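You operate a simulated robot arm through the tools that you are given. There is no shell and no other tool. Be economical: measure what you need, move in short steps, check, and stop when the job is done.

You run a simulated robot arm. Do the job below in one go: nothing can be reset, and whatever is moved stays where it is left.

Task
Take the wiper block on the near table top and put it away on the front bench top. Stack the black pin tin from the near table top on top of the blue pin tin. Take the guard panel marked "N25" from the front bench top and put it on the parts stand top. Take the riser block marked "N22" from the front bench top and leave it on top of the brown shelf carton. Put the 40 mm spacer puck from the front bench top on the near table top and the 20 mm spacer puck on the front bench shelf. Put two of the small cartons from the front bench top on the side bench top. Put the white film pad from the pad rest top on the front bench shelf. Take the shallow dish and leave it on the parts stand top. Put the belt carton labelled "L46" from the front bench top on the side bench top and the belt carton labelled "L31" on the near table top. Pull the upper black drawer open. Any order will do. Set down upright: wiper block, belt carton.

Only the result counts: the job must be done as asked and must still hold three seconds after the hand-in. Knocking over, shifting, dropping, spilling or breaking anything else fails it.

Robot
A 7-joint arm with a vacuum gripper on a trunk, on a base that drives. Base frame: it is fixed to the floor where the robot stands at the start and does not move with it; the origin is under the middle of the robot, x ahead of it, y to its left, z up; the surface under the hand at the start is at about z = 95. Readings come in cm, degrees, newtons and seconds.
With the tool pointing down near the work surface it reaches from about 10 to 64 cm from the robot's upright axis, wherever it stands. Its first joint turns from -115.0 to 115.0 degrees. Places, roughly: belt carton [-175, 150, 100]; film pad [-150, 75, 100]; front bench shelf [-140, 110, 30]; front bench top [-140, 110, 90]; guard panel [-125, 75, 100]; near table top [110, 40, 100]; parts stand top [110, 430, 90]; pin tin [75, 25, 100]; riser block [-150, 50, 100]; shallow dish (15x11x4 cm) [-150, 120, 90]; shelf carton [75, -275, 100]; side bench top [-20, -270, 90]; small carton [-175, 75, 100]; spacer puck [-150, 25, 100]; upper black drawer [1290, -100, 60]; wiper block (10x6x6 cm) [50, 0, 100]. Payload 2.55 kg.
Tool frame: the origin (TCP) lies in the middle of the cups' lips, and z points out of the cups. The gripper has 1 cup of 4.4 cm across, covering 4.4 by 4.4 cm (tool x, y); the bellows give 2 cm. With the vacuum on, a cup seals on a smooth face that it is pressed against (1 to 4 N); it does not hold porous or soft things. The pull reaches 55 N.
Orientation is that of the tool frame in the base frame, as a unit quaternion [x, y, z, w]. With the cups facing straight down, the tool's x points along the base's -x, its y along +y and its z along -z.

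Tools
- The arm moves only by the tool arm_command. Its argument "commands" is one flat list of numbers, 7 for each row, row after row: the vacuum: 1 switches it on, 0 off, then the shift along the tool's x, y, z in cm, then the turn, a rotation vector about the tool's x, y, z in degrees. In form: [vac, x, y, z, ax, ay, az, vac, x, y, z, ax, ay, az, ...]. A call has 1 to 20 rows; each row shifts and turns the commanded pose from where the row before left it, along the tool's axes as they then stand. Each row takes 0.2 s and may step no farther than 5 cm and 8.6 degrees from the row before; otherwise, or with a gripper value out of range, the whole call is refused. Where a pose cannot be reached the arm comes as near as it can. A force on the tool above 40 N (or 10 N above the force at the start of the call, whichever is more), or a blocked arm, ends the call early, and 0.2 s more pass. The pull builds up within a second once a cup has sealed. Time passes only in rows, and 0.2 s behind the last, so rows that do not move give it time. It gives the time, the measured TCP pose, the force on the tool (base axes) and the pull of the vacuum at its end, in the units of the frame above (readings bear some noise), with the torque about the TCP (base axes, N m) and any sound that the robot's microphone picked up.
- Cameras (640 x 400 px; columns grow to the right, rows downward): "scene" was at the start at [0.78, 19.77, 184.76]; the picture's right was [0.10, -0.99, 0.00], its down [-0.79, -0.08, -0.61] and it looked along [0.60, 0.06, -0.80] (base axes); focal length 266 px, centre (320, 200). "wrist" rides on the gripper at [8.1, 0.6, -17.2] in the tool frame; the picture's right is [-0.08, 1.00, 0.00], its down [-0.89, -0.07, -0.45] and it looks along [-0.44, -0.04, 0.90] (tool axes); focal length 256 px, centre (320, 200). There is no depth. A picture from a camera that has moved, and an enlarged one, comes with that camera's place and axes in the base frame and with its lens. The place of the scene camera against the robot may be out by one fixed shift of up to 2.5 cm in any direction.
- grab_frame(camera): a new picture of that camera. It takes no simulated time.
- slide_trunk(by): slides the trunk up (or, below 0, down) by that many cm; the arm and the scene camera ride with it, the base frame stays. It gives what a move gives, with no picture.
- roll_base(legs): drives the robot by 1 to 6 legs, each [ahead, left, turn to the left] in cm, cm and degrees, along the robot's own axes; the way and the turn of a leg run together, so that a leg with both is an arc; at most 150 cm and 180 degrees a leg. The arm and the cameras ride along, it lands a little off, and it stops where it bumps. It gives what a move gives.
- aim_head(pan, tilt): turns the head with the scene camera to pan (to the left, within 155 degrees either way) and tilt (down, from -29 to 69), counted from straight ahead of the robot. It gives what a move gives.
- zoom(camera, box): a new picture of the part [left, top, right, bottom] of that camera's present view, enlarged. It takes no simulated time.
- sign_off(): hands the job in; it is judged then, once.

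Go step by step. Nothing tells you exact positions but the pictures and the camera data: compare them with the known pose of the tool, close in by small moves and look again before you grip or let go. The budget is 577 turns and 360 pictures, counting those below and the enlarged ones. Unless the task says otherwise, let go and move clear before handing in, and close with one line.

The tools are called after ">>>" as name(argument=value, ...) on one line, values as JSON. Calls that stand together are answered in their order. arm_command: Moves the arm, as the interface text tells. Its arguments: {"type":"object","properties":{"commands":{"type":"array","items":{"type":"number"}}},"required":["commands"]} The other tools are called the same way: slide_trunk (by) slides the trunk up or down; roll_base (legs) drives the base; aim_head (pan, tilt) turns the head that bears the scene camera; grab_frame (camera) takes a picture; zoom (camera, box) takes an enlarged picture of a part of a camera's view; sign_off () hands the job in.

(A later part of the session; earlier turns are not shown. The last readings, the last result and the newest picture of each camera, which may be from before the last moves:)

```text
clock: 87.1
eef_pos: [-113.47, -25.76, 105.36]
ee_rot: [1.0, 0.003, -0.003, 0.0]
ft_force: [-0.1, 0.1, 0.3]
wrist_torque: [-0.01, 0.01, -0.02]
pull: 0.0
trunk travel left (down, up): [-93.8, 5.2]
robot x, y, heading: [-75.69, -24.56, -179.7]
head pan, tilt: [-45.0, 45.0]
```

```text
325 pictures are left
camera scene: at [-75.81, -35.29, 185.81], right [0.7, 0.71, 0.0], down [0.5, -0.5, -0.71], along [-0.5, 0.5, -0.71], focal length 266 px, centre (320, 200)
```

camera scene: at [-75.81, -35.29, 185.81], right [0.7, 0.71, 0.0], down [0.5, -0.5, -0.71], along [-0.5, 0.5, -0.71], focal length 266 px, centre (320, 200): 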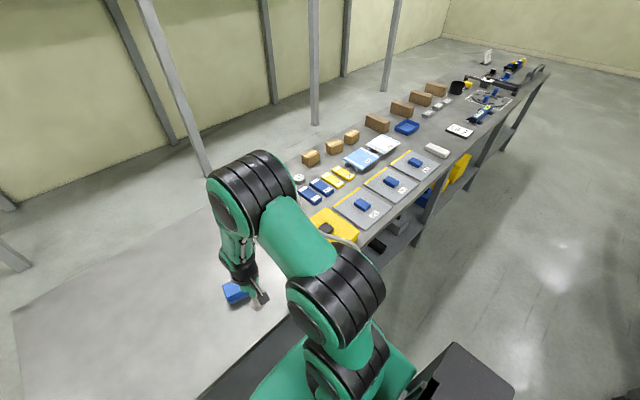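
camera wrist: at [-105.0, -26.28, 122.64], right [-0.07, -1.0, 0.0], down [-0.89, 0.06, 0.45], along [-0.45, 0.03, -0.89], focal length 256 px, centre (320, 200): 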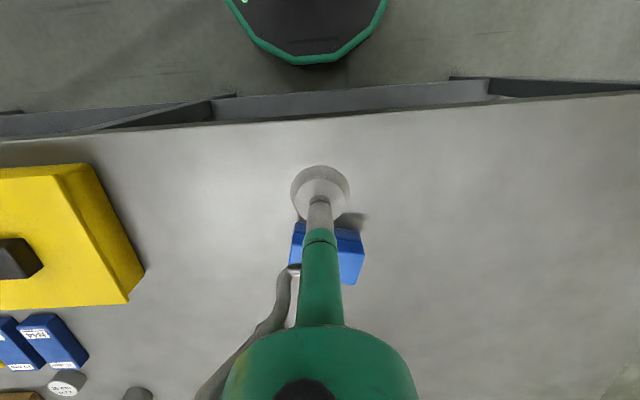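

The wiper is set down. Next I'll move along the bench to the guard panel N25 and look at it from close up.

>>> roll_base(legs=[[-4, 0, 0], [0, -112, 0]])

>>> aim_head(pan=0, tilt=55)

>>> grab_frame(camera="scene")

>>> grab_frame(camera="wrist")

```text
clock: 93.3
eef_pos: [-110.88, 85.8, 105.42]
ee_rot: [1.0, 0.01, -0.004, 0.0]
ft_force: [-0.7, -0.5, 0.3]
wrist_torque: [0.02, 0.0, 0.0]
pull: 0.1
trunk travel left (down, up): [-93.8, 5.2]
robot x, y, heading: [-72.66, 87.37, -178.7]
head pan, tilt: [-45.0, 45.0]
```

```text
clock: 94.5
eef_pos: [-110.82, 85.78, 105.46]
ee_rot: [1.0, 0.009, -0.003, 0.001]
ft_force: [0.1, 0.0, -0.3]
wrist_torque: [-0.01, 0.01, -0.02]
pull: 0.0
trunk travel left (down, up): [-93.8, 5.2]
robot x, y, heading: [-72.75, 87.42, -179.0]
head pan, tilt: [0.0, 55.0]
```

```text
324 pictures are left
camera scene: at [-74.49, 70.94, 184.47], right [-0.02, 1.0, 0.0], down [0.82, 0.01, -0.57], along [-0.57, -0.01, -0.82], focal length 266 px, centre (320, 200)
```

scene: 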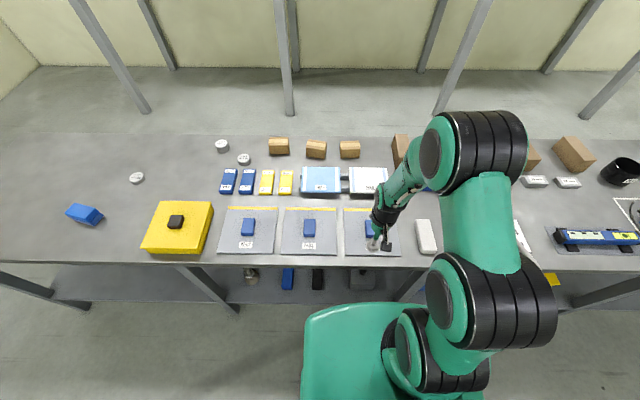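

```text
323 pictures are left
camera wrist: at [-102.77, 85.37, 122.58], right [-0.06, -1.0, 0.0], down [-0.89, 0.05, 0.45], along [-0.45, 0.03, -0.89], focal length 256 px, centre (320, 200)
```

wrist: 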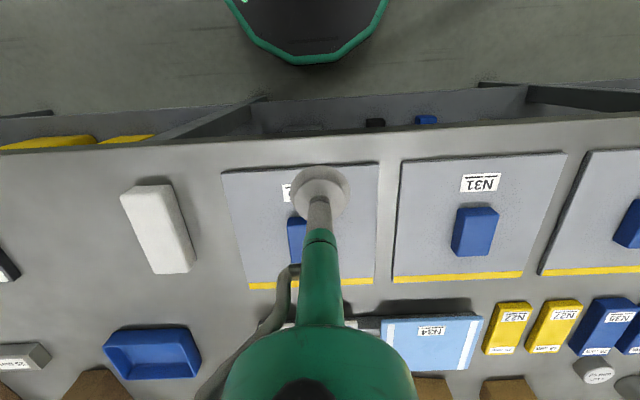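

N25's handle should be at about (−124, 89). I'll move over it for a closer look.

>>> arm_command(commands=[0, -4.3, -1.1, 1, 0, 0, 0, 0, -4.4, -1.1, 1, 0, 0, 0, 0, -4.4, -1.1, 1, 0, 0, 0])

>>> grab_frame(camera="wrist")

>>> zoom(camera="scene", box=[320, 180, 440, 270])

```text
clock: 95.3
eef_pos: [-124.2, 88.79, 102.15]
ee_rot: [1.0, 0.01, -0.002, 0.0]
ft_force: [0.0, 0.0, -0.7]
wrist_torque: [0.01, -0.03, 0.06]
pull: 0.0
trunk travel left (down, up): [-93.8, 5.2]
robot x, y, heading: [-72.65, 87.23, -178.8]
head pan, tilt: [0.0, 55.0]
```

```text
322 pictures are left
camera wrist: at [-116.14, 88.43, 119.38], right [-0.06, -1.0, 0.0], down [-0.89, 0.05, 0.45], along [-0.45, 0.03, -0.89], focal length 256 px, centre (320, 200)
```

wrist: 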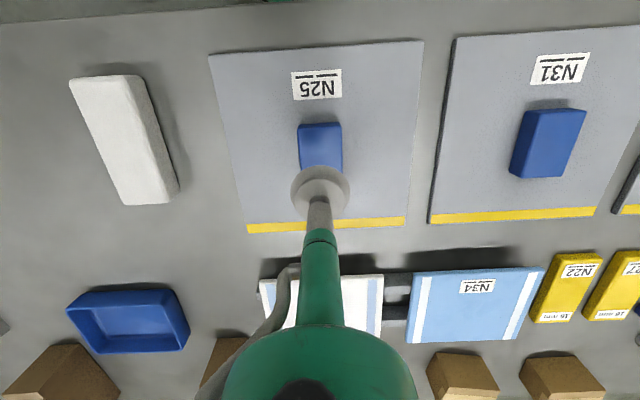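

```text
4.44 times, centred on (380, 225) of scene
camera zoom: at [-74.76, 70.97, 184.47], right [-0.02, 1.0, 0.0], down [0.82, 0.02, -0.57], along [-0.57, -0.01, -0.82], focal length 1183 px, centre (53, 89)
```

zoom: 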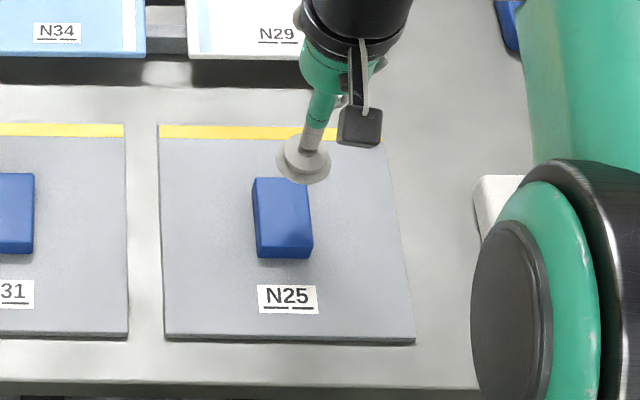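

N25 confirmed, with the handle centre near (−123.6, 88.7). I'll press onto it with the vacuum on.

>>> arm_command(commands=[1, 0.6, 0.1, 3, 0, 0, 0, 1, 0, 0, 3, 0, 0, 0, 1, 0, 0, 1, 0, 0, 0, 1, 0, 0, 0.5, 0, 0, 0, 1, 0, 0, 0, 0, 0, 0])

```text
clock: 96.5
eef_pos: [-123.47, 88.72, 95.12]
ee_rot: [1.0, 0.01, -0.003, -0.001]
ft_force: [0.7, -0.5, -0.1]
wrist_torque: [0.0, 0.02, -0.01]
pull: 0.1
trunk travel left (down, up): [-93.8, 5.2]
robot x, y, heading: [-72.95, 87.21, -178.9]
head pan, tilt: [0.0, 55.0]
```

>>> arm_command(commands=[1, 0, 0, 0.5, 0, 0, 0, 1, 0, 0, 0.5, 0, 0, 0, 1, 0, 0, 0.4, 0, 0, 0, 1, 0, 0, 0, 0, 0, 0])

```text
clock: 97.5
eef_pos: [-123.36, 88.73, 93.6]
ee_rot: [1.0, 0.009, -0.002, 0.0]
ft_force: [0.6, 0.1, 0.5]
wrist_torque: [0.01, 0.13, -0.05]
pull: 55.1
trunk travel left (down, up): [-93.8, 5.2]
robot x, y, heading: [-72.99, 87.27, -178.8]
head pan, tilt: [0.0, 55.0]
```

Sealed. I'll lift and retract, then check the load.

>>> arm_command(commands=[1, 0, 0, -1, 0, 0, 0, 1, 0, 0, -3, 0, 0, 0, 1, 0, 0, -4, 0, 0, 0, 1, 0, 0, -4, 0, 0, 0, 1, 0, 0, -4, 0, 0, 0, 1, 3, 0, -1, 0, 0, 0, 1, 4, 0, 0, 0, 0, 0, 1, 4, 0, 0, 0, 0, 0, 1, 0, 0, 0, 0, 0, 0])

>>> grab_frame(camera="scene")

```text
clock: 99.5
eef_pos: [-112.39, 88.77, 110.47]
ee_rot: [1.0, 0.01, -0.002, 0.0]
ft_force: [-0.4, 0.2, -6.0]
wrist_torque: [0.02, -0.13, 0.04]
pull: 55.2
trunk travel left (down, up): [-93.8, 5.2]
robot x, y, heading: [-72.9, 87.42, -178.9]
head pan, tilt: [0.0, 55.0]
```

```text
320 pictures are left
camera scene: at [-74.68, 70.93, 184.46], right [-0.02, 1.0, 0.0], down [0.82, 0.02, -0.57], along [-0.57, -0.01, -0.82], focal length 266 px, centre (320, 200)
```

scene: 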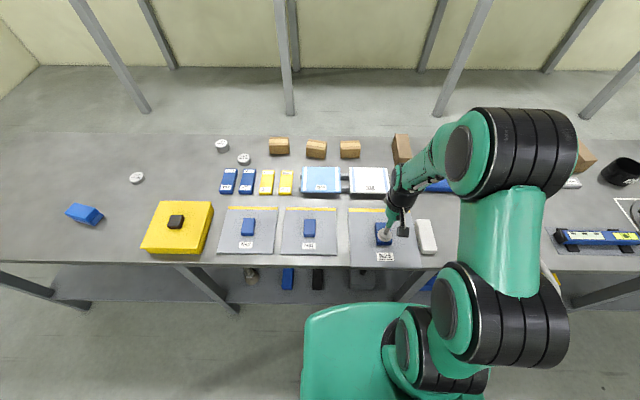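

N25 is held (6 N). I'll back off, turn, and drive along the corridor toward the parts stand, stopping to look.

>>> roll_base(legs=[[-27, 0, 0], [0, 0, -90], [110, 0, 0], [115, 0, 0]])

>>> aim_head(pan=-40, tilt=35)

>>> grab_frame(camera="scene")

```text
clock: 115.8
eef_pos: [-55.01, 350.35, 110.37]
ee_rot: [0.723, -0.691, -0.002, -0.001]
ft_force: [0.2, -0.2, -6.6]
wrist_torque: [-0.13, -0.03, -0.01]
pull: 54.5
trunk travel left (down, up): [-93.8, 5.2]
robot x, y, heading: [-55.34, 311.16, 92.7]
head pan, tilt: [0.0, 55.0]
```

```text
clock: 116.8
eef_pos: [-55.01, 350.19, 110.51]
ee_rot: [0.724, -0.69, -0.001, -0.002]
ft_force: [-0.4, 0.3, -5.8]
wrist_torque: [-0.06, -0.03, -0.03]
pull: 54.9
trunk travel left (down, up): [-93.8, 5.2]
robot x, y, heading: [-55.12, 310.79, 92.5]
head pan, tilt: [-40.0, 35.0]
```

```text
319 pictures are left
camera scene: at [-68.03, 312.53, 187.29], right [0.8, -0.61, 0.0], down [-0.35, -0.46, -0.82], along [0.5, 0.65, -0.57], focal length 266 px, centre (320, 200)
```

scene: 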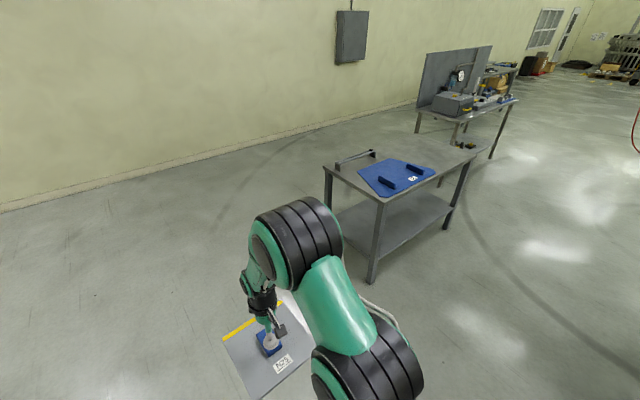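

The stand spans about x 46–163, y 400–457. I'll go up to y≈332, strafe right, and look.

>>> roll_base(legs=[[20, 0, -2.7], [0, -100, 0], [0, -93, 0]])

>>> aim_head(pan=0, tilt=45)

>>> grab_frame(camera="scene")

```text
clock: 127.6
eef_pos: [136.5, 372.73, 110.43]
ee_rot: [0.711, -0.703, -0.002, -0.002]
ft_force: [-0.5, -1.0, -6.0]
wrist_torque: [-0.09, 0.03, 0.02]
pull: 54.9
trunk travel left (down, up): [-93.8, 5.2]
robot x, y, heading: [134.62, 333.36, 90.3]
head pan, tilt: [-40.0, 35.0]
```

```text
clock: 128.7
eef_pos: [136.49, 372.76, 110.46]
ee_rot: [0.711, -0.703, -0.002, -0.001]
ft_force: [-0.3, 0.6, -5.9]
wrist_torque: [-0.1, -0.02, -0.02]
pull: 54.8
trunk travel left (down, up): [-93.8, 5.2]
robot x, y, heading: [134.74, 333.38, 90.6]
head pan, tilt: [0.0, 45.0]
```

```text
318 pictures are left
camera scene: at [116.47, 336.73, 185.81], right [1.0, 0.01, 0.0], down [0.01, -0.71, -0.71], along [-0.01, 0.71, -0.71], focal length 266 px, centre (320, 200)
```

scene: 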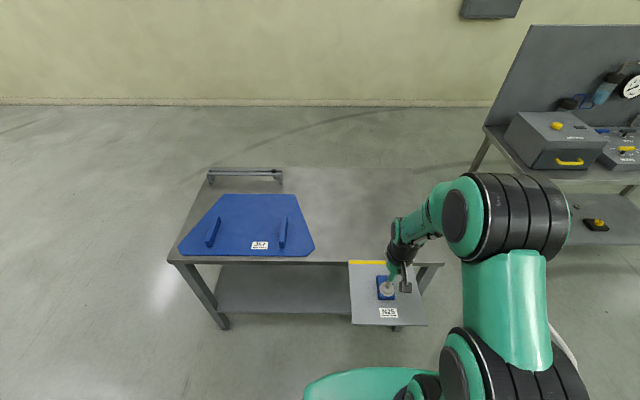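

The stand's right half is free. I'll put the panel at about (152, 412), leaving room for the dish beside it.

>>> roll_base(legs=[[0, -15.5, 0], [30, 0, 0]])

>>> grab_frame(camera="wrist")

>>> grab_frame(camera="scene")

```text
clock: 131.7
eef_pos: [151.52, 402.77, 110.41]
ee_rot: [0.713, -0.701, -0.001, -0.002]
ft_force: [-0.4, -0.9, -6.4]
wrist_torque: [-0.08, -0.05, 0.0]
pull: 55.0
trunk travel left (down, up): [-93.8, 5.2]
robot x, y, heading: [149.76, 363.86, 91.0]
head pan, tilt: [0.0, 45.0]
```

```text
317 pictures are left
camera wrist: at [150.94, 394.78, 127.6], right [-1.0, 0.06, 0.0], down [0.06, 0.89, 0.45], along [0.03, 0.45, -0.89], focal length 256 px, centre (320, 200)
```

wrist: 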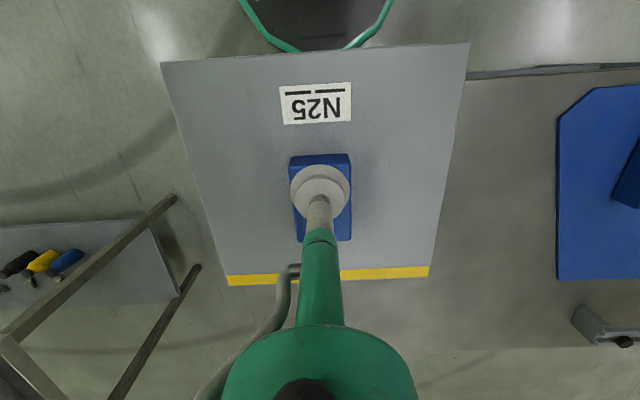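

```text
316 pictures are left
camera scene: at [131.74, 366.77, 185.81], right [1.0, 0.02, 0.0], down [0.01, -0.71, -0.71], along [-0.01, 0.71, -0.71], focal length 266 px, centre (320, 200)
```

scene: 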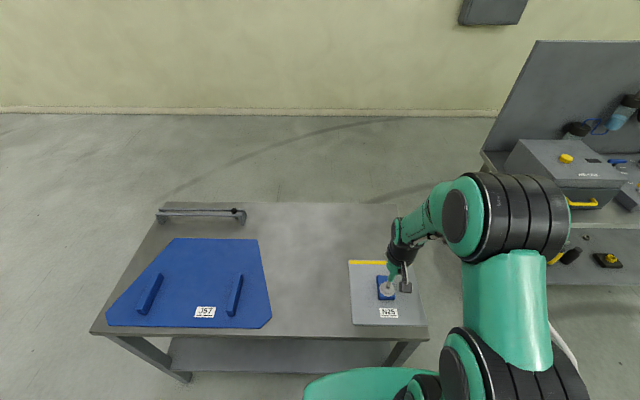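

>>> zoom(camera="wrist", box=[80, 180, 320, 400])

>>> zoom(camera="scene", box=[240, 190, 460, 380])

```text
1.82 times, centred on (200, 290) of wrist
camera zoom: at [150.94, 394.78, 127.6], right [-1.0, 0.06, 0.0], down [0.06, 0.89, 0.45], along [0.03, 0.45, -0.89], focal length 465 px, centre (538, 36)
```

zoom: 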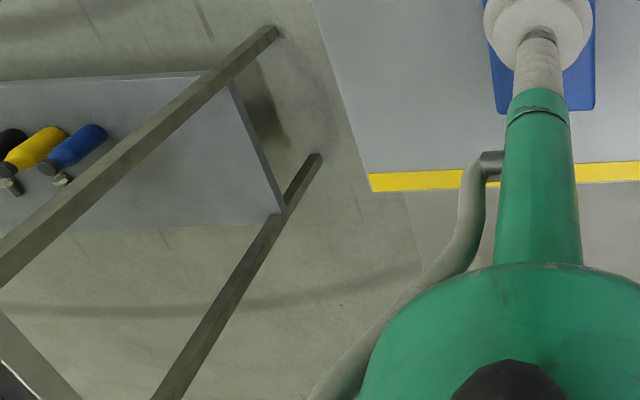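

```text
2.11 times, centred on (350, 285) of scene
camera zoom: at [131.74, 366.77, 185.81], right [1.0, 0.02, 0.0], down [0.01, -0.71, -0.71], along [-0.01, 0.71, -0.71], focal length 560 px, centre (257, 21)
```

zoom: 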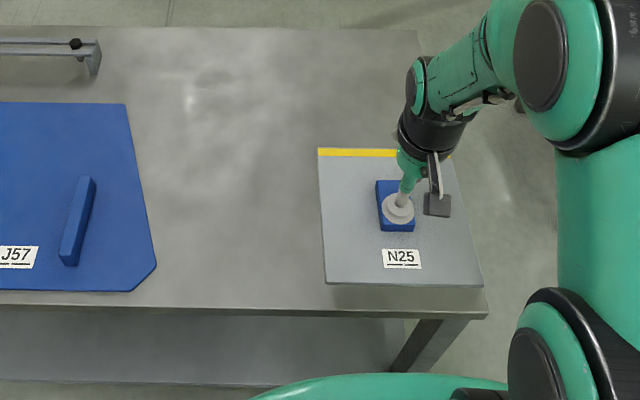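

The panel's right edge would be ~5 cm inside the stand's edge. I'll move forward 9 cm and lower.

>>> arm_command(commands=[1, -4.5, 0, 2, 0, 0, 0, 1, -4.5, 0, 2, 0, 0, 0, 1, 0, 0, 4, 0, 0, 0, 1, 0, 0, 4, 0, 0, 0, 1, 0, 0, 2, 0, 0, 0])

>>> zoom(camera="scene", box=[240, 190, 460, 380])

```text
clock: 132.9
eef_pos: [151.08, 411.94, 96.37]
ee_rot: [0.713, -0.701, -0.002, -0.002]
ft_force: [-0.4, 0.1, -5.1]
wrist_torque: [-0.1, 0.01, 0.03]
pull: 55.1
trunk travel left (down, up): [-93.8, 5.2]
robot x, y, heading: [150.03, 363.71, 91.3]
head pan, tilt: [0.0, 45.0]
```

```text
2.11 times, centred on (350, 285) of scene
camera zoom: at [131.73, 366.77, 185.81], right [1.0, 0.02, 0.0], down [0.01, -0.71, -0.71], along [-0.01, 0.71, -0.71], focal length 560 px, centre (257, 21)
```

zoom: 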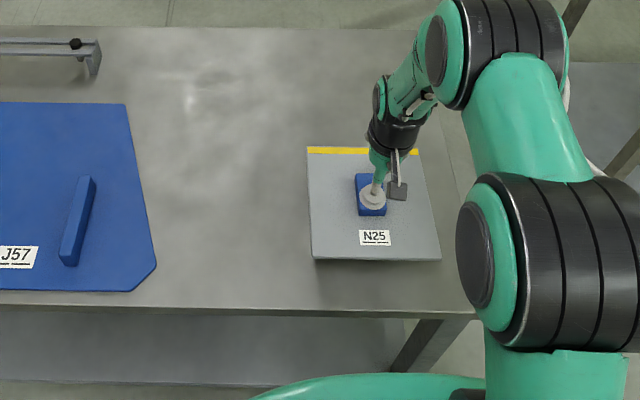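

>>> arm_command(commands=[1, 0, 0, 1, 0, 0, 0, 1, 0, 0, 0.5, 0, 0, 0, 1, 0, 0, 0.4, 0, 0, 0, 1, 0, 0, 0, 0, 0, 0])

```text
clock: 133.9
eef_pos: [151.39, 412.01, 94.64]
ee_rot: [0.713, -0.701, -0.002, -0.002]
ft_force: [0.8, 0.9, -5.9]
wrist_torque: [-0.11, -0.01, -0.01]
pull: 54.8
trunk travel left (down, up): [-93.8, 5.2]
robot x, y, heading: [150.23, 363.4, 91.0]
head pan, tilt: [0.0, 45.0]
```

>>> arm_command(commands=[1, 0, 0, 0.4, 0, 0, 0, 1, 0, 0, 0.3, 0, 0, 0, 1, 0, 0, 0, 0, 0, 0])

```text
clock: 134.7
eef_pos: [151.42, 411.84, 93.94]
ee_rot: [0.713, -0.701, -0.002, -0.001]
ft_force: [-0.2, 0.4, -6.4]
wrist_torque: [-0.13, -0.04, 0.0]
pull: 55.1
trunk travel left (down, up): [-93.8, 5.2]
robot x, y, heading: [150.09, 363.94, 90.9]
head pan, tilt: [0.0, 45.0]
```

>>> arm_command(commands=[1, 0, 0, 0.3, 0, 0, 0, 1, 0, 0, 0.3, 0, 0, 0, 1, 0, 0, 0, 0, 0, 0])

```text
clock: 135.5
eef_pos: [151.35, 411.96, 93.17]
ee_rot: [0.714, -0.7, -0.002, -0.002]
ft_force: [0.2, -1.4, -6.5]
wrist_torque: [-0.1, 0.01, 0.01]
pull: 54.5
trunk travel left (down, up): [-93.8, 5.2]
robot x, y, heading: [150.11, 363.94, 90.9]
head pan, tilt: [0.0, 45.0]
```

>>> arm_command(commands=[1, 0, 0, 0.3, 0, 0, 0, 1, 0, 0, 0.3, 0, 0, 0, 1, 0, 0, 0, 0, 0, 0])

```text
clock: 136.3
eef_pos: [151.4, 411.89, 92.65]
ee_rot: [0.713, -0.701, -0.002, -0.001]
ft_force: [0.3, 0.5, -6.7]
wrist_torque: [-0.1, 0.01, 0.01]
pull: 55.5
trunk travel left (down, up): [-93.8, 5.2]
robot x, y, heading: [150.1, 363.91, 91.1]
head pan, tilt: [0.0, 45.0]
```

>>> arm_command(commands=[1, 0, 0, 0.4, 0, 0, 0, 1, 0, 0, 0.4, 0, 0, 0, 1, 0, 0, 0, 0, 0, 0])

>>> zoom(camera="wrist", box=[120, 0, 520, 250])

```text
clock: 137.1
eef_pos: [151.46, 411.93, 91.87]
ee_rot: [0.713, -0.701, -0.002, -0.002]
ft_force: [0.2, 0.4, -6.5]
wrist_torque: [-0.09, 0.0, 0.01]
pull: 55.4
trunk travel left (down, up): [-93.8, 5.2]
robot x, y, heading: [150.38, 363.26, 91.1]
head pan, tilt: [0.0, 45.0]
```

```text
1.60 times, centred on (320, 125) of wrist
camera zoom: at [150.8, 403.85, 109.0], right [-1.0, 0.06, 0.0], down [0.06, 0.89, 0.45], along [0.03, 0.45, -0.89], focal length 410 px, centre (320, 320)
```

zoom: 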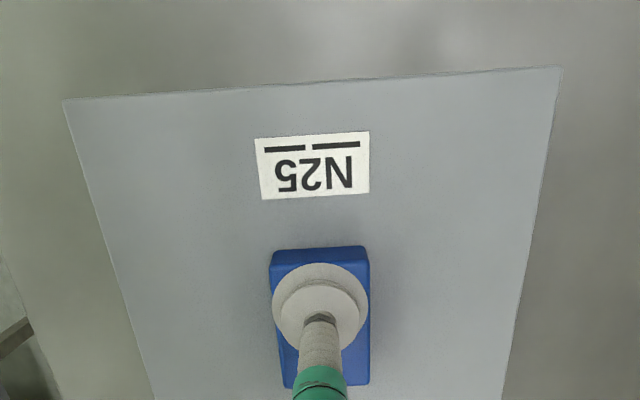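

>>> arm_command(commands=[1, 0, 0, 0.4, 0, 0, 0, 1, 0, 0, 0.4, 0, 0, 0, 1, 0, 0, 0.4, 0, 0, 0, 1, 0, 0, 0, 0, 0, 0])

```text
clock: 138.1
eef_pos: [151.35, 411.89, 90.67]
ee_rot: [0.713, -0.701, -0.002, -0.002]
ft_force: [-0.1, 0.3, -7.2]
wrist_torque: [-0.12, -0.03, -0.01]
pull: 54.5
trunk travel left (down, up): [-93.8, 5.2]
robot x, y, heading: [149.97, 363.52, 91.2]
head pan, tilt: [0.0, 45.0]
```

>>> arm_command(commands=[1, 0, 0, 0.4, 0, 0, 0, 1, 0, 0, 0.4, 0, 0, 0, 1, 0, 0, 0.4, 0, 0, 0, 1, 0, 0, 0.3, 0, 0, 0, 1, 0, 0, 0, 0, 0, 0])

```text
clock: 139.3
eef_pos: [151.46, 411.89, 89.42]
ee_rot: [0.713, -0.701, -0.004, -0.004]
ft_force: [0.2, -3.0, 16.0]
wrist_torque: [0.39, 0.04, 0.0]
pull: 55.4
trunk travel left (down, up): [-93.8, 5.2]
robot x, y, heading: [150.02, 363.65, 91.0]
head pan, tilt: [0.0, 45.0]
```

Contact: the stand top is at about z=85.6. I'll release and retreat.

>>> arm_command(commands=[1, 0, 0, -0.3, 0, 0, 0, 0, 0, 0, 0, 0, 0, 0, 0, 0, 0, 0, 0, 0, 0, 0, 0, 0, 0, 0, 0, 0, 0, 0, 0, -2, 0, 0, 0, 0, 0, 0, -5, 0, 0, 0, 0, 0, 0, -5, 0, 0, 0, 0, 3, 0, -4, 0, 0, 0, 0, 4, 0, -2, 0, 0, 0, 0, 4, 0, -2, 0, 0, 0])

>>> grab_frame(camera="scene")

```text
clock: 141.5
eef_pos: [151.46, 400.67, 109.53]
ee_rot: [0.714, -0.7, -0.002, -0.003]
ft_force: [-0.3, 0.2, -1.3]
wrist_torque: [0.05, -0.02, 0.03]
pull: 0.1
trunk travel left (down, up): [-93.8, 5.2]
robot x, y, heading: [150.04, 363.48, 90.8]
head pan, tilt: [0.0, 45.0]
```

```text
311 pictures are left
camera scene: at [131.73, 366.43, 185.81], right [1.0, 0.02, 0.0], down [0.01, -0.71, -0.71], along [-0.01, 0.71, -0.71], focal length 266 px, centre (320, 200)
```

scene: 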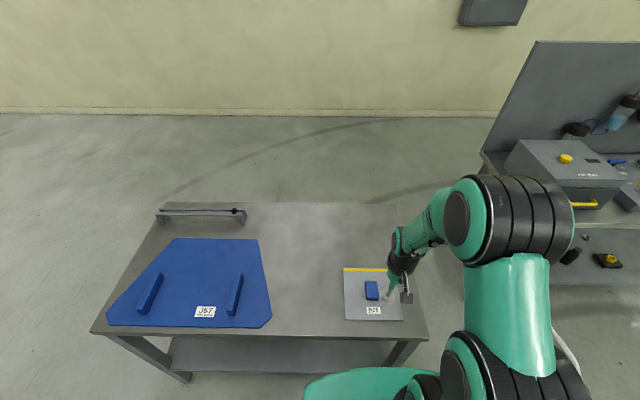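

The panel is placed. I'll drive back to the front bench for the white film pad.

>>> roll_base(legs=[[-31, 0, -1], [0, 100, 0], [0, 105, 0], [-120, 0, 0], [-123, 0, 0], [0, 0, 90]])

>>> aim_head(pan=0, tilt=50)

>>> grab_frame(camera="scene")

```text
clock: 168.8
eef_pos: [-82.98, 84.96, 109.46]
ee_rot: [1.0, 0.018, -0.003, 0.0]
ft_force: [-0.7, 0.1, 0.3]
wrist_torque: [0.0, 0.02, 0.02]
pull: 0.0
trunk travel left (down, up): [-93.8, 5.2]
robot x, y, heading: [-45.66, 84.14, -178.2]
head pan, tilt: [0.0, 45.0]
```

```text
clock: 169.4
eef_pos: [-82.87, 85.1, 109.49]
ee_rot: [1.0, 0.017, -0.002, 0.0]
ft_force: [0.3, 0.0, -0.9]
wrist_torque: [0.03, 0.01, -0.02]
pull: 0.0
trunk travel left (down, up): [-93.8, 5.2]
robot x, y, heading: [-45.35, 83.86, -178.1]
head pan, tilt: [0.0, 50.0]
```

```text
310 pictures are left
camera scene: at [-47.38, 67.76, 185.12], right [-0.03, 1.0, 0.0], down [0.77, 0.03, -0.64], along [-0.64, -0.02, -0.77], focal length 266 px, centre (320, 200)
```

scene: 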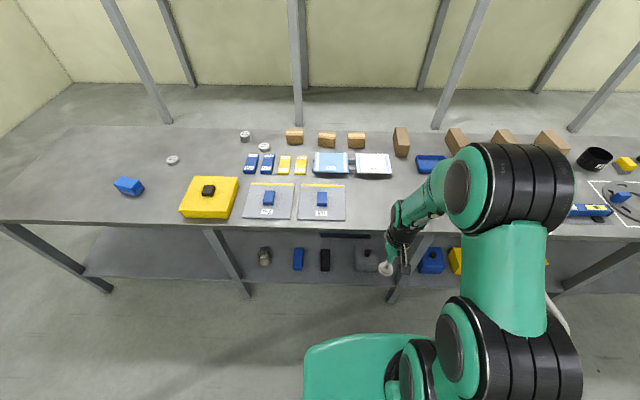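

The shelf's left bay (y −80…0) is empty, so it suits the pad and puck. First I'll approach the white film pad.

>>> roll_base(legs=[[0, -5, -1.8], [33, 0, 0]])

>>> arm_command(commands=[0, -4, 0, -1, 0, 0, 0, 0, -4, 0, 0, 0, 0, 0])

>>> grab_frame(camera="wrist")

```text
clock: 172.1
eef_pos: [-115.64, 90.72, 109.58]
ee_rot: [1.0, 0.005, -0.003, 0.0]
ft_force: [-0.9, -0.5, -0.2]
wrist_torque: [0.01, -0.02, -0.05]
pull: 0.0
trunk travel left (down, up): [-93.8, 5.2]
robot x, y, heading: [-78.14, 88.39, -179.5]
head pan, tilt: [0.0, 50.0]
```

```text
clock: 172.7
eef_pos: [-123.8, 90.77, 110.63]
ee_rot: [1.0, 0.003, -0.001, -0.001]
ft_force: [-1.3, 0.3, 0.3]
wrist_torque: [0.0, -0.05, -0.01]
pull: 0.0
trunk travel left (down, up): [-93.8, 5.2]
robot x, y, heading: [-78.64, 89.25, -179.5]
head pan, tilt: [0.0, 50.0]
```

```text
309 pictures are left
camera wrist: at [-115.87, 90.24, 127.77], right [-0.07, -1.0, 0.0], down [-0.89, 0.06, 0.45], along [-0.45, 0.03, -0.89], focal length 256 px, centre (320, 200)
```

wrist: 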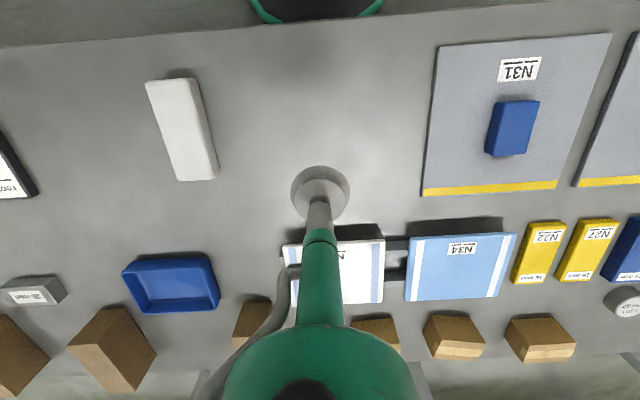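

The pad centre is about (−147, 89.7), at the edge of reach. I'll nudge the base closer and extend at pad height.

>>> roll_base(legs=[[2, 0, 0]])

>>> arm_command(commands=[0, -4, 0.3, 2, 0, 0, 0, 0, -4, 0.3, 3, 0, 0, 0, 0, -4, 0.3, 3, 0, 0, 0, 0, -4, 0, 2, 0, 0, 0, 0, -4, 0, 2, 0, 0, 0])

>>> grab_frame(camera="wrist")

>>> zoom(camera="scene", box=[280, 100, 480, 250])

```text
clock: 173.5
eef_pos: [-125.37, 90.74, 110.78]
ee_rot: [1.0, 0.005, -0.003, 0.0]
ft_force: [0.8, -0.7, -0.1]
wrist_torque: [-0.01, 0.04, 0.0]
pull: 0.1
trunk travel left (down, up): [-93.8, 5.2]
robot x, y, heading: [-80.17, 88.69, -179.6]
head pan, tilt: [0.0, 50.0]
```

```text
clock: 174.7
eef_pos: [-145.71, 89.57, 98.73]
ee_rot: [1.0, 0.004, -0.003, 0.001]
ft_force: [-0.5, -0.7, 0.1]
wrist_torque: [0.0, -0.03, 0.0]
pull: 0.1
trunk travel left (down, up): [-93.8, 5.2]
robot x, y, heading: [-80.42, 88.73, -179.9]
head pan, tilt: [0.0, 50.0]
```

```text
308 pictures are left
camera wrist: at [-137.76, 89.14, 115.95], right [-0.07, -1.0, 0.0], down [-0.89, 0.06, 0.45], along [-0.45, 0.03, -0.89], focal length 256 px, centre (320, 200)
```

wrist: 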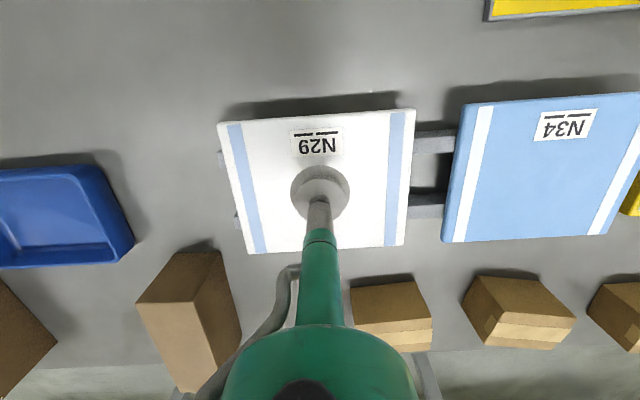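

```text
2.67 times, centred on (380, 175) of scene
camera zoom: at [-82.79, 72.48, 185.12], right [-0.01, 1.0, 0.0], down [0.77, 0.01, -0.64], along [-0.64, 0.0, -0.77], focal length 710 px, centre (160, 267)
```

zoom: 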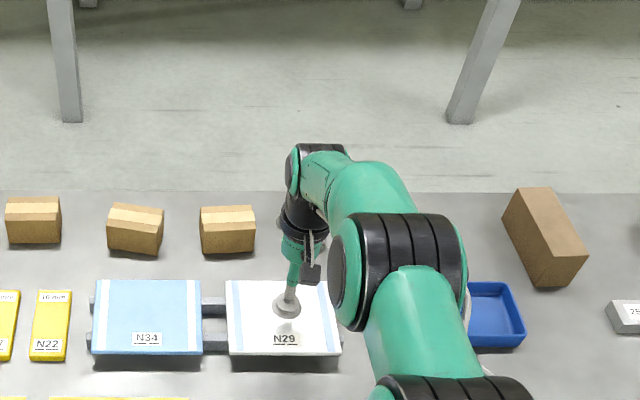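

Reach is fine. I'll centre a little more and press down with the vacuum on.

>>> arm_command(commands=[1, -1.7, 0.1, 2, 0, 0, 0, 1, 0, 0, 1, 0, 0, 0, 1, 0, 0, 0.5, 0, 0, 0, 1, 0, 0, 0, 0, 0, 0])

```text
clock: 175.7
eef_pos: [-146.33, 89.53, 96.0]
ee_rot: [1.0, 0.004, -0.004, 0.0]
ft_force: [-0.1, -0.4, 0.1]
wrist_torque: [0.01, 0.01, -0.01]
pull: 0.3
out of reach, approached as far as the arm can: row 1
trunk travel left (down, up): [-93.8, 5.2]
robot x, y, heading: [-80.13, 88.58, -179.9]
head pan, tilt: [0.0, 50.0]
```

>>> arm_command(commands=[1, 0, 0, 0.5, 0, 0, 0, 1, 0, 0, 0.5, 0, 0, 0, 1, 0, 0, 0.4, 0, 0, 0, 1, 0, 0, 0, 0, 0, 0])

```text
clock: 176.7
eef_pos: [-146.21, 89.59, 94.41]
ee_rot: [1.0, 0.004, -0.003, 0.001]
ft_force: [-0.1, 0.7, -0.9]
wrist_torque: [-0.01, -0.03, 0.0]
pull: 55.0
trunk travel left (down, up): [-93.8, 5.2]
robot x, y, heading: [-80.14, 88.91, -179.5]
head pan, tilt: [0.0, 50.0]
```

Sealed. I'll lift while drawing in.

>>> arm_command(commands=[1, 0.3, 0, -1, 0, 0, 0, 1, 0.5, 0, -2, 0, 0, 0, 1, 1, 0, -3, 0, 0, 0, 1, 3, 0, -3, 0, 0, 0, 1, 4, 0, -3, 0, 0, 0, 1, 5, 0, 0, 0, 0, 0, 1, 5, 0, 0, 0, 0, 0, 1, 5, 0, 0, 0, 0, 0, 1, 5, 0, 0, 0, 0, 0])

>>> grab_frame(camera="scene")

```text
clock: 178.7
eef_pos: [-117.21, 89.79, 106.54]
ee_rot: [1.0, 0.004, -0.004, 0.0]
ft_force: [0.3, -0.2, -1.3]
wrist_torque: [-0.01, 0.02, 0.02]
pull: 54.5
trunk travel left (down, up): [-93.8, 5.2]
robot x, y, heading: [-80.55, 88.96, -179.6]
head pan, tilt: [0.0, 50.0]
```

```text
306 pictures are left
camera scene: at [-82.24, 72.48, 185.12], right [-0.01, 1.0, 0.0], down [0.77, 0.01, -0.64], along [-0.64, -0.01, -0.77], focal length 266 px, centre (320, 200)
```

scene: 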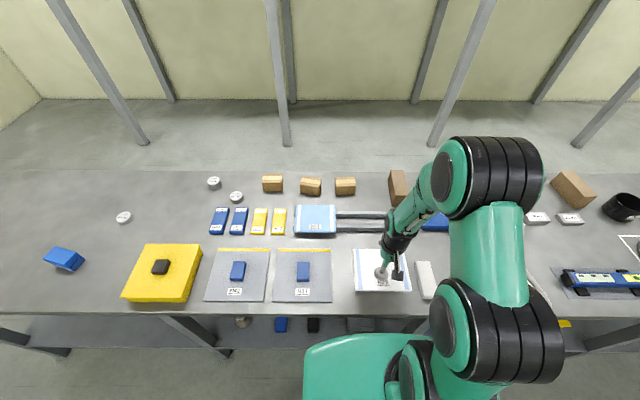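

The pad is held. I'll back off, move to the left bay, and raise the TCP so the trunk can go low with the elbow kept low.

>>> roll_base(legs=[[-32, 0, 0], [0, 128, 0]])

>>> arm_command(commands=[1, -1, 0, -4.5, 0, 0, 0, 1, -1, 0, -4.5, 0, 0, 0, 1, -2, 0, -4.5, 0, 0, 0, 1, -2, 0, -4.5, 0, 0, 0])

>>> slide_trunk(by=-80)

>>> aim_head(pan=0, tilt=20)

>>> grab_frame(camera="scene")

>>> grab_frame(camera="wrist")

```text
clock: 186.9
eef_pos: [-83.91, -38.35, 106.37]
ee_rot: [1.0, 0.007, -0.002, 0.0]
ft_force: [-0.1, -0.6, -0.6]
wrist_torque: [0.02, -0.02, 0.03]
pull: 54.6
trunk travel left (down, up): [-93.8, 5.2]
robot x, y, heading: [-46.69, -39.19, -179.1]
head pan, tilt: [0.0, 50.0]
```

```text
clock: 187.9
eef_pos: [-89.58, -38.51, 124.51]
ee_rot: [1.0, 0.006, -0.002, 0.001]
ft_force: [-0.3, -0.6, -1.9]
wrist_torque: [-0.01, -0.03, 0.01]
pull: 55.2
trunk travel left (down, up): [-93.8, 5.2]
robot x, y, heading: [-47.01, -39.1, -179.1]
head pan, tilt: [0.0, 50.0]
```

```text
refused: -80 is not a number from -40 to 40
```

```text
clock: 188.8
eef_pos: [-89.65, -38.51, 124.48]
ee_rot: [1.0, 0.007, -0.003, -0.001]
ft_force: [0.4, 0.3, -1.1]
wrist_torque: [0.02, -0.07, -0.01]
pull: 55.0
trunk travel left (down, up): [-93.8, 5.2]
robot x, y, heading: [-46.67, -39.04, -179.7]
head pan, tilt: [0.0, 20.0]
```

```text
305 pictures are left
camera scene: at [-50.28, -55.55, 189.67], right [-0.01, 1.0, 0.0], down [0.34, 0.01, -0.94], along [-0.94, -0.01, -0.34], focal length 266 px, centre (320, 200)
```

scene: 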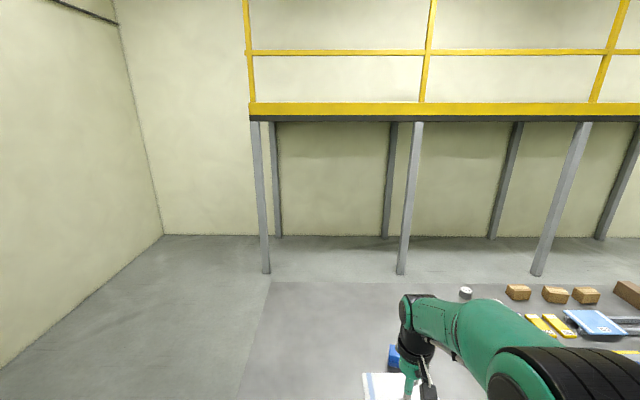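

```text
304 pictures are left
camera wrist: at [-81.58, -38.94, 141.59], right [-0.06, -1.0, 0.0], down [-0.89, 0.06, 0.45], along [-0.45, 0.03, -0.89], focal length 256 px, centre (320, 200)
```

wrist: 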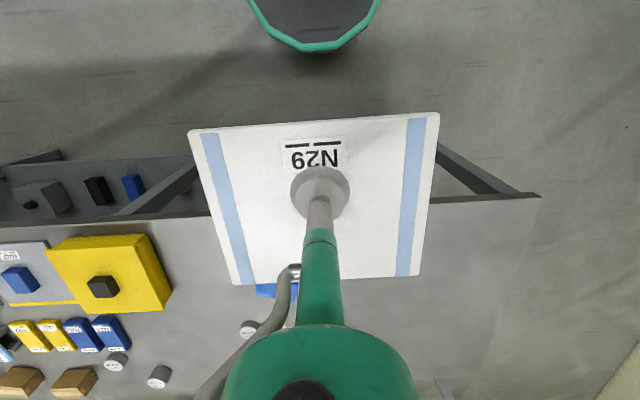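

>>> slide_trunk(by=-40)

>>> slide_trunk(by=-40)

>>> grab_frame(camera="scene")

>>> grab_frame(camera="wrist")

```text
clock: 192.7
eef_pos: [-89.61, -38.54, 84.45]
ee_rot: [1.0, 0.007, -0.003, 0.0]
ft_force: [0.1, -0.4, -0.9]
wrist_torque: [-0.01, -0.07, -0.07]
pull: 55.3
trunk travel left (down, up): [-53.8, 45.2]
robot x, y, heading: [-46.49, -39.46, -179.3]
head pan, tilt: [0.0, 20.0]
```

```text
clock: 196.5
eef_pos: [-89.57, -38.58, 44.36]
ee_rot: [1.0, 0.007, -0.002, 0.0]
ft_force: [-0.8, -0.2, -1.4]
wrist_torque: [0.0, -0.03, -0.01]
pull: 54.9
trunk travel left (down, up): [-13.8, 85.2]
robot x, y, heading: [-46.5, -39.39, -179.1]
head pan, tilt: [0.0, 20.0]
```

```text
303 pictures are left
camera scene: at [-50.3, -55.54, 109.68], right [-0.01, 1.0, 0.0], down [0.34, 0.01, -0.94], along [-0.94, -0.01, -0.34], focal length 266 px, centre (320, 200)
```

scene: 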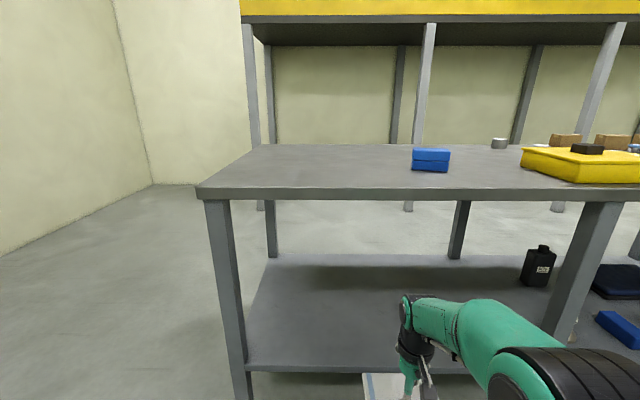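

```text
302 pictures are left
camera wrist: at [-81.6, -38.93, 61.62], right [-0.06, -1.0, 0.0], down [-0.89, 0.06, 0.45], along [-0.45, 0.03, -0.89], focal length 256 px, centre (320, 200)
```

wrist: 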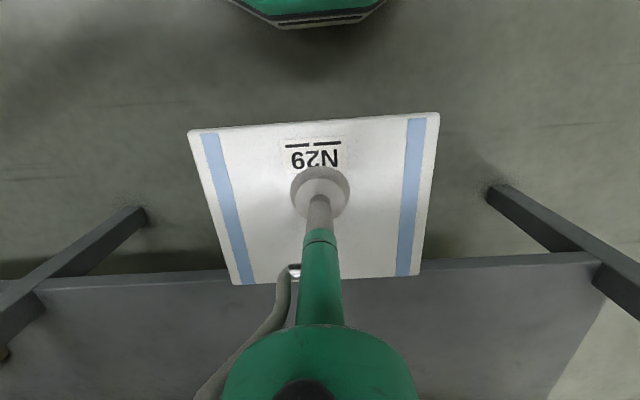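

The shelf top is at about z=30 and the bench underside at ~86. I'll lower a bit more, then roll in under the top.

>>> slide_trunk(by=-9)

>>> roll_base(legs=[[18, 0, 0]])

>>> grab_frame(camera="scene")

>>> grab_frame(camera="wrist")

```text
clock: 197.8
eef_pos: [-89.57, -38.52, 35.5]
ee_rot: [1.0, 0.007, -0.002, 0.001]
ft_force: [-0.5, -0.4, -0.4]
wrist_torque: [-0.02, -0.04, -0.04]
pull: 54.7
trunk travel left (down, up): [-4.8, 94.2]
robot x, y, heading: [-46.51, -39.1, -179.4]
head pan, tilt: [0.0, 20.0]
```

```text
clock: 199.3
eef_pos: [-107.55, -38.8, 35.38]
ee_rot: [1.0, 0.007, -0.003, 0.0]
ft_force: [0.7, -0.4, -1.9]
wrist_torque: [0.01, 0.01, -0.02]
pull: 55.1
trunk travel left (down, up): [-4.8, 94.2]
robot x, y, heading: [-64.35, -39.43, -179.4]
head pan, tilt: [0.0, 20.0]
```

```text
301 pictures are left
camera scene: at [-68.21, -55.78, 100.68], right [-0.01, 1.0, 0.0], down [0.34, 0.0, -0.94], along [-0.94, -0.01, -0.34], focal length 266 px, centre (320, 200)
```

scene: 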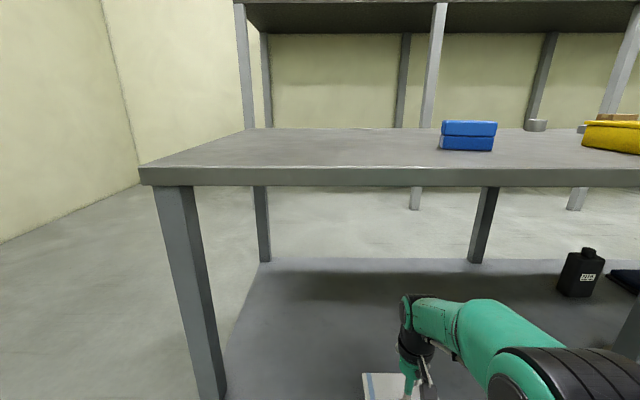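

```text
300 pictures are left
camera wrist: at [-99.49, -39.13, 52.62], right [-0.07, -1.0, 0.0], down [-0.89, 0.06, 0.45], along [-0.45, 0.03, -0.89], focal length 256 px, centre (320, 200)
```

wrist: 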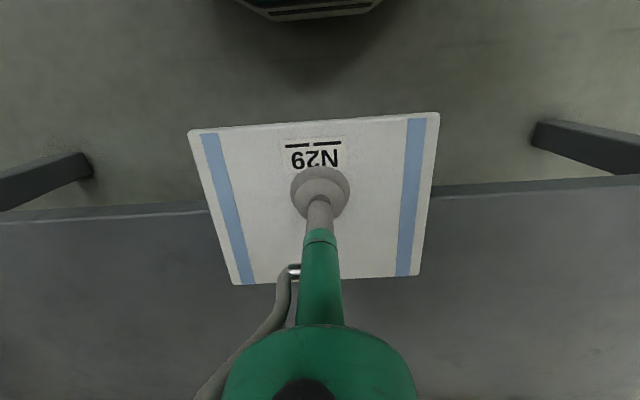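

>>> roll_base(legs=[[14.5, 0, 0]])

>>> grab_frame(camera="wrist")

>>> arm_command(commands=[1, 0, 0, 0.5, 0, 0, 0, 1, 0, 0, 0.5, 0, 0, 0, 1, 0, 0, 0.5, 0, 0, 0, 1, 0, 0, 0, 0, 0, 0])

```text
clock: 200.6
eef_pos: [-121.98, -38.71, 35.45]
ee_rot: [1.0, 0.005, -0.002, 0.0]
ft_force: [0.5, 0.6, -1.1]
wrist_torque: [-0.02, 0.03, -0.01]
pull: 55.1
trunk travel left (down, up): [-4.8, 94.2]
robot x, y, heading: [-79.21, -39.58, -179.7]
head pan, tilt: [0.0, 20.0]
```

```text
299 pictures are left
camera wrist: at [-113.94, -39.14, 52.62], right [-0.07, -1.0, 0.0], down [-0.89, 0.06, 0.45], along [-0.45, 0.03, -0.89], focal length 256 px, centre (320, 200)
```

wrist: 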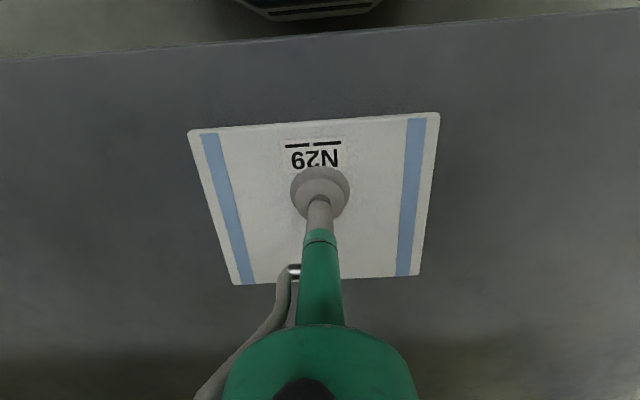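

```text
clock: 201.6
eef_pos: [-121.95, -38.62, 33.94]
ee_rot: [1.0, 0.004, -0.003, 0.001]
ft_force: [-0.2, 0.3, -2.1]
wrist_torque: [-0.01, -0.07, 0.01]
pull: 54.9
trunk travel left (down, up): [-4.8, 94.2]
robot x, y, heading: [-79.0, -39.4, -179.5]
head pan, tilt: [0.0, 20.0]
```

>>> arm_command(commands=[1, 0, 0, 0.4, 0, 0, 0, 1, 0, 0, 0.4, 0, 0, 0, 1, 0, 0, 0.4, 0, 0, 0, 1, 0, 0, 0, 0, 0, 0])

```text
clock: 202.6
eef_pos: [-121.82, -38.66, 32.7]
ee_rot: [1.0, 0.005, -0.003, 0.0]
ft_force: [-0.2, -0.4, -0.7]
wrist_torque: [-0.01, -0.01, -0.01]
pull: 54.6
trunk travel left (down, up): [-4.8, 94.2]
robot x, y, heading: [-79.0, -39.07, -179.4]
head pan, tilt: [0.0, 20.0]
```

>>> arm_command(commands=[1, 0, 0, 0.4, 0, 0, 0, 1, 0, 0, 0.4, 0, 0, 0, 1, 0, 0, 0, 0, 0, 0])

```text
clock: 203.4
eef_pos: [-121.99, -38.65, 32.02]
ee_rot: [1.0, 0.004, -0.003, -0.001]
ft_force: [0.2, 0.1, -1.4]
wrist_torque: [-0.03, -0.02, 0.0]
pull: 54.8
trunk travel left (down, up): [-4.8, 94.2]
robot x, y, heading: [-78.84, -39.81, -179.6]
head pan, tilt: [0.0, 20.0]
```

>>> arm_command(commands=[1, 0, 0, 0.4, 0, 0, 0, 1, 0, 0, 0.4, 0, 0, 0, 1, 0, 0, 0, 0, 0, 0])

```text
clock: 204.2
eef_pos: [-122.03, -38.72, 31.18]
ee_rot: [1.0, 0.004, -0.003, 0.0]
ft_force: [0.1, 0.2, -0.7]
wrist_torque: [0.01, -0.09, -0.01]
pull: 54.5
trunk travel left (down, up): [-4.8, 94.2]
robot x, y, heading: [-79.12, -39.58, -179.5]
head pan, tilt: [0.0, 20.0]
```

>>> arm_command(commands=[1, 0, 0, 0.4, 0, 0, 0, 1, 0, 0, 0.4, 0, 0, 0, 1, 0, 0, 0.3, 0, 0, 0, 1, 0, 0, 0, 0, 0, 0])

```text
clock: 204.8
eef_pos: [-122.17, -38.71, 30.97]
ee_rot: [1.0, 0.004, -0.006, 0.0]
ft_force: [3.0, -0.2, 13.7]
wrist_torque: [-0.01, -0.21, 0.02]
pull: 54.7
trunk travel left (down, up): [-4.8, 94.2]
robot x, y, heading: [-78.81, -39.78, -179.6]
head pan, tilt: [0.0, 20.0]
stopped in row 3: the force on the tool passed its limit at 41 N (the readings are from after the stop); the commanded pose is now the measured one
```

Contact. I'll release, rise a little, and roll back out.

>>> arm_command(commands=[1, 0, 0, -0.3, 0, 0, 0, 0, 0, 0, 0, 0, 0, 0, 0, 0, 0, 0, 0, 0, 0, 0, 0, 0, 0, 0, 0, 0, 0, 0, 0, -2, 0, 0.4, 0, 0, 0, 0, -3, 0, 0, 0])

>>> roll_base(legs=[[-35, 0, 0]])

>>> grab_frame(camera="scene")

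>>> slide_trunk(by=40)

>>> slide_trunk(by=40)

>>> slide_trunk(by=9)

```text
clock: 206.2
eef_pos: [-122.2, -38.4, 36.16]
ee_rot: [1.0, 0.004, -0.001, 0.001]
ft_force: [0.1, 0.2, -0.4]
wrist_torque: [0.0, -0.01, 0.01]
pull: 0.0
trunk travel left (down, up): [-4.8, 94.2]
robot x, y, heading: [-78.79, -39.31, -179.6]
head pan, tilt: [0.0, 20.0]
```

```text
clock: 208.5
eef_pos: [-87.59, -38.16, 36.14]
ee_rot: [1.0, 0.006, -0.002, 0.0]
ft_force: [-0.1, -0.3, 0.1]
wrist_torque: [0.01, 0.01, 0.01]
pull: 0.0
trunk travel left (down, up): [-4.8, 94.2]
robot x, y, heading: [-44.65, -39.28, -179.2]
head pan, tilt: [0.0, 20.0]
```

```text
298 pictures are left
camera scene: at [-48.06, -55.59, 100.68], right [-0.01, 1.0, 0.0], down [0.34, 0.0, -0.94], along [-0.94, -0.01, -0.34], focal length 266 px, centre (320, 200)
```

scene: 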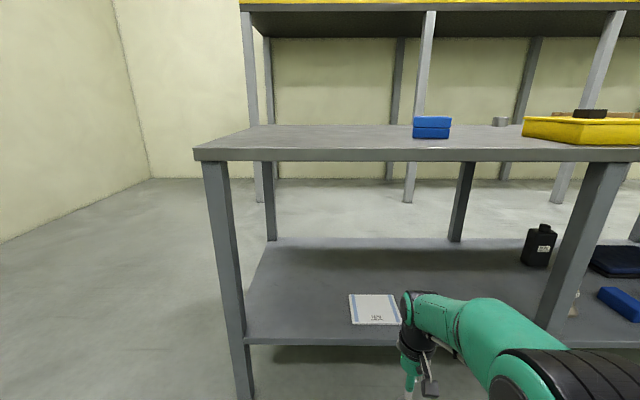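

```text
clock: 212.3
eef_pos: [-87.5, -38.21, 75.98]
ee_rot: [1.0, 0.007, -0.001, 0.0]
ft_force: [-0.1, 0.4, -0.3]
wrist_torque: [0.01, -0.01, -0.04]
pull: 0.0
trunk travel left (down, up): [-44.8, 54.2]
robot x, y, heading: [-44.61, -39.24, -179.6]
head pan, tilt: [0.0, 20.0]
```

```text
clock: 216.2
eef_pos: [-87.54, -38.21, 116.14]
ee_rot: [1.0, 0.006, -0.001, 0.0]
ft_force: [-0.4, 0.2, -0.3]
wrist_torque: [-0.01, 0.02, -0.02]
pull: 0.0
trunk travel left (down, up): [-84.8, 14.2]
robot x, y, heading: [-44.37, -39.43, -179.9]
head pan, tilt: [0.0, 20.0]
```

```text
clock: 217.4
eef_pos: [-87.53, -38.21, 125.15]
ee_rot: [1.0, 0.006, 0.0, 0.0]
ft_force: [0.2, 0.1, 0.0]
wrist_torque: [0.0, -0.02, 0.0]
pull: 0.0
trunk travel left (down, up): [-93.8, 5.2]
robot x, y, heading: [-44.48, -39.37, -179.4]
head pan, tilt: [0.0, 20.0]
```

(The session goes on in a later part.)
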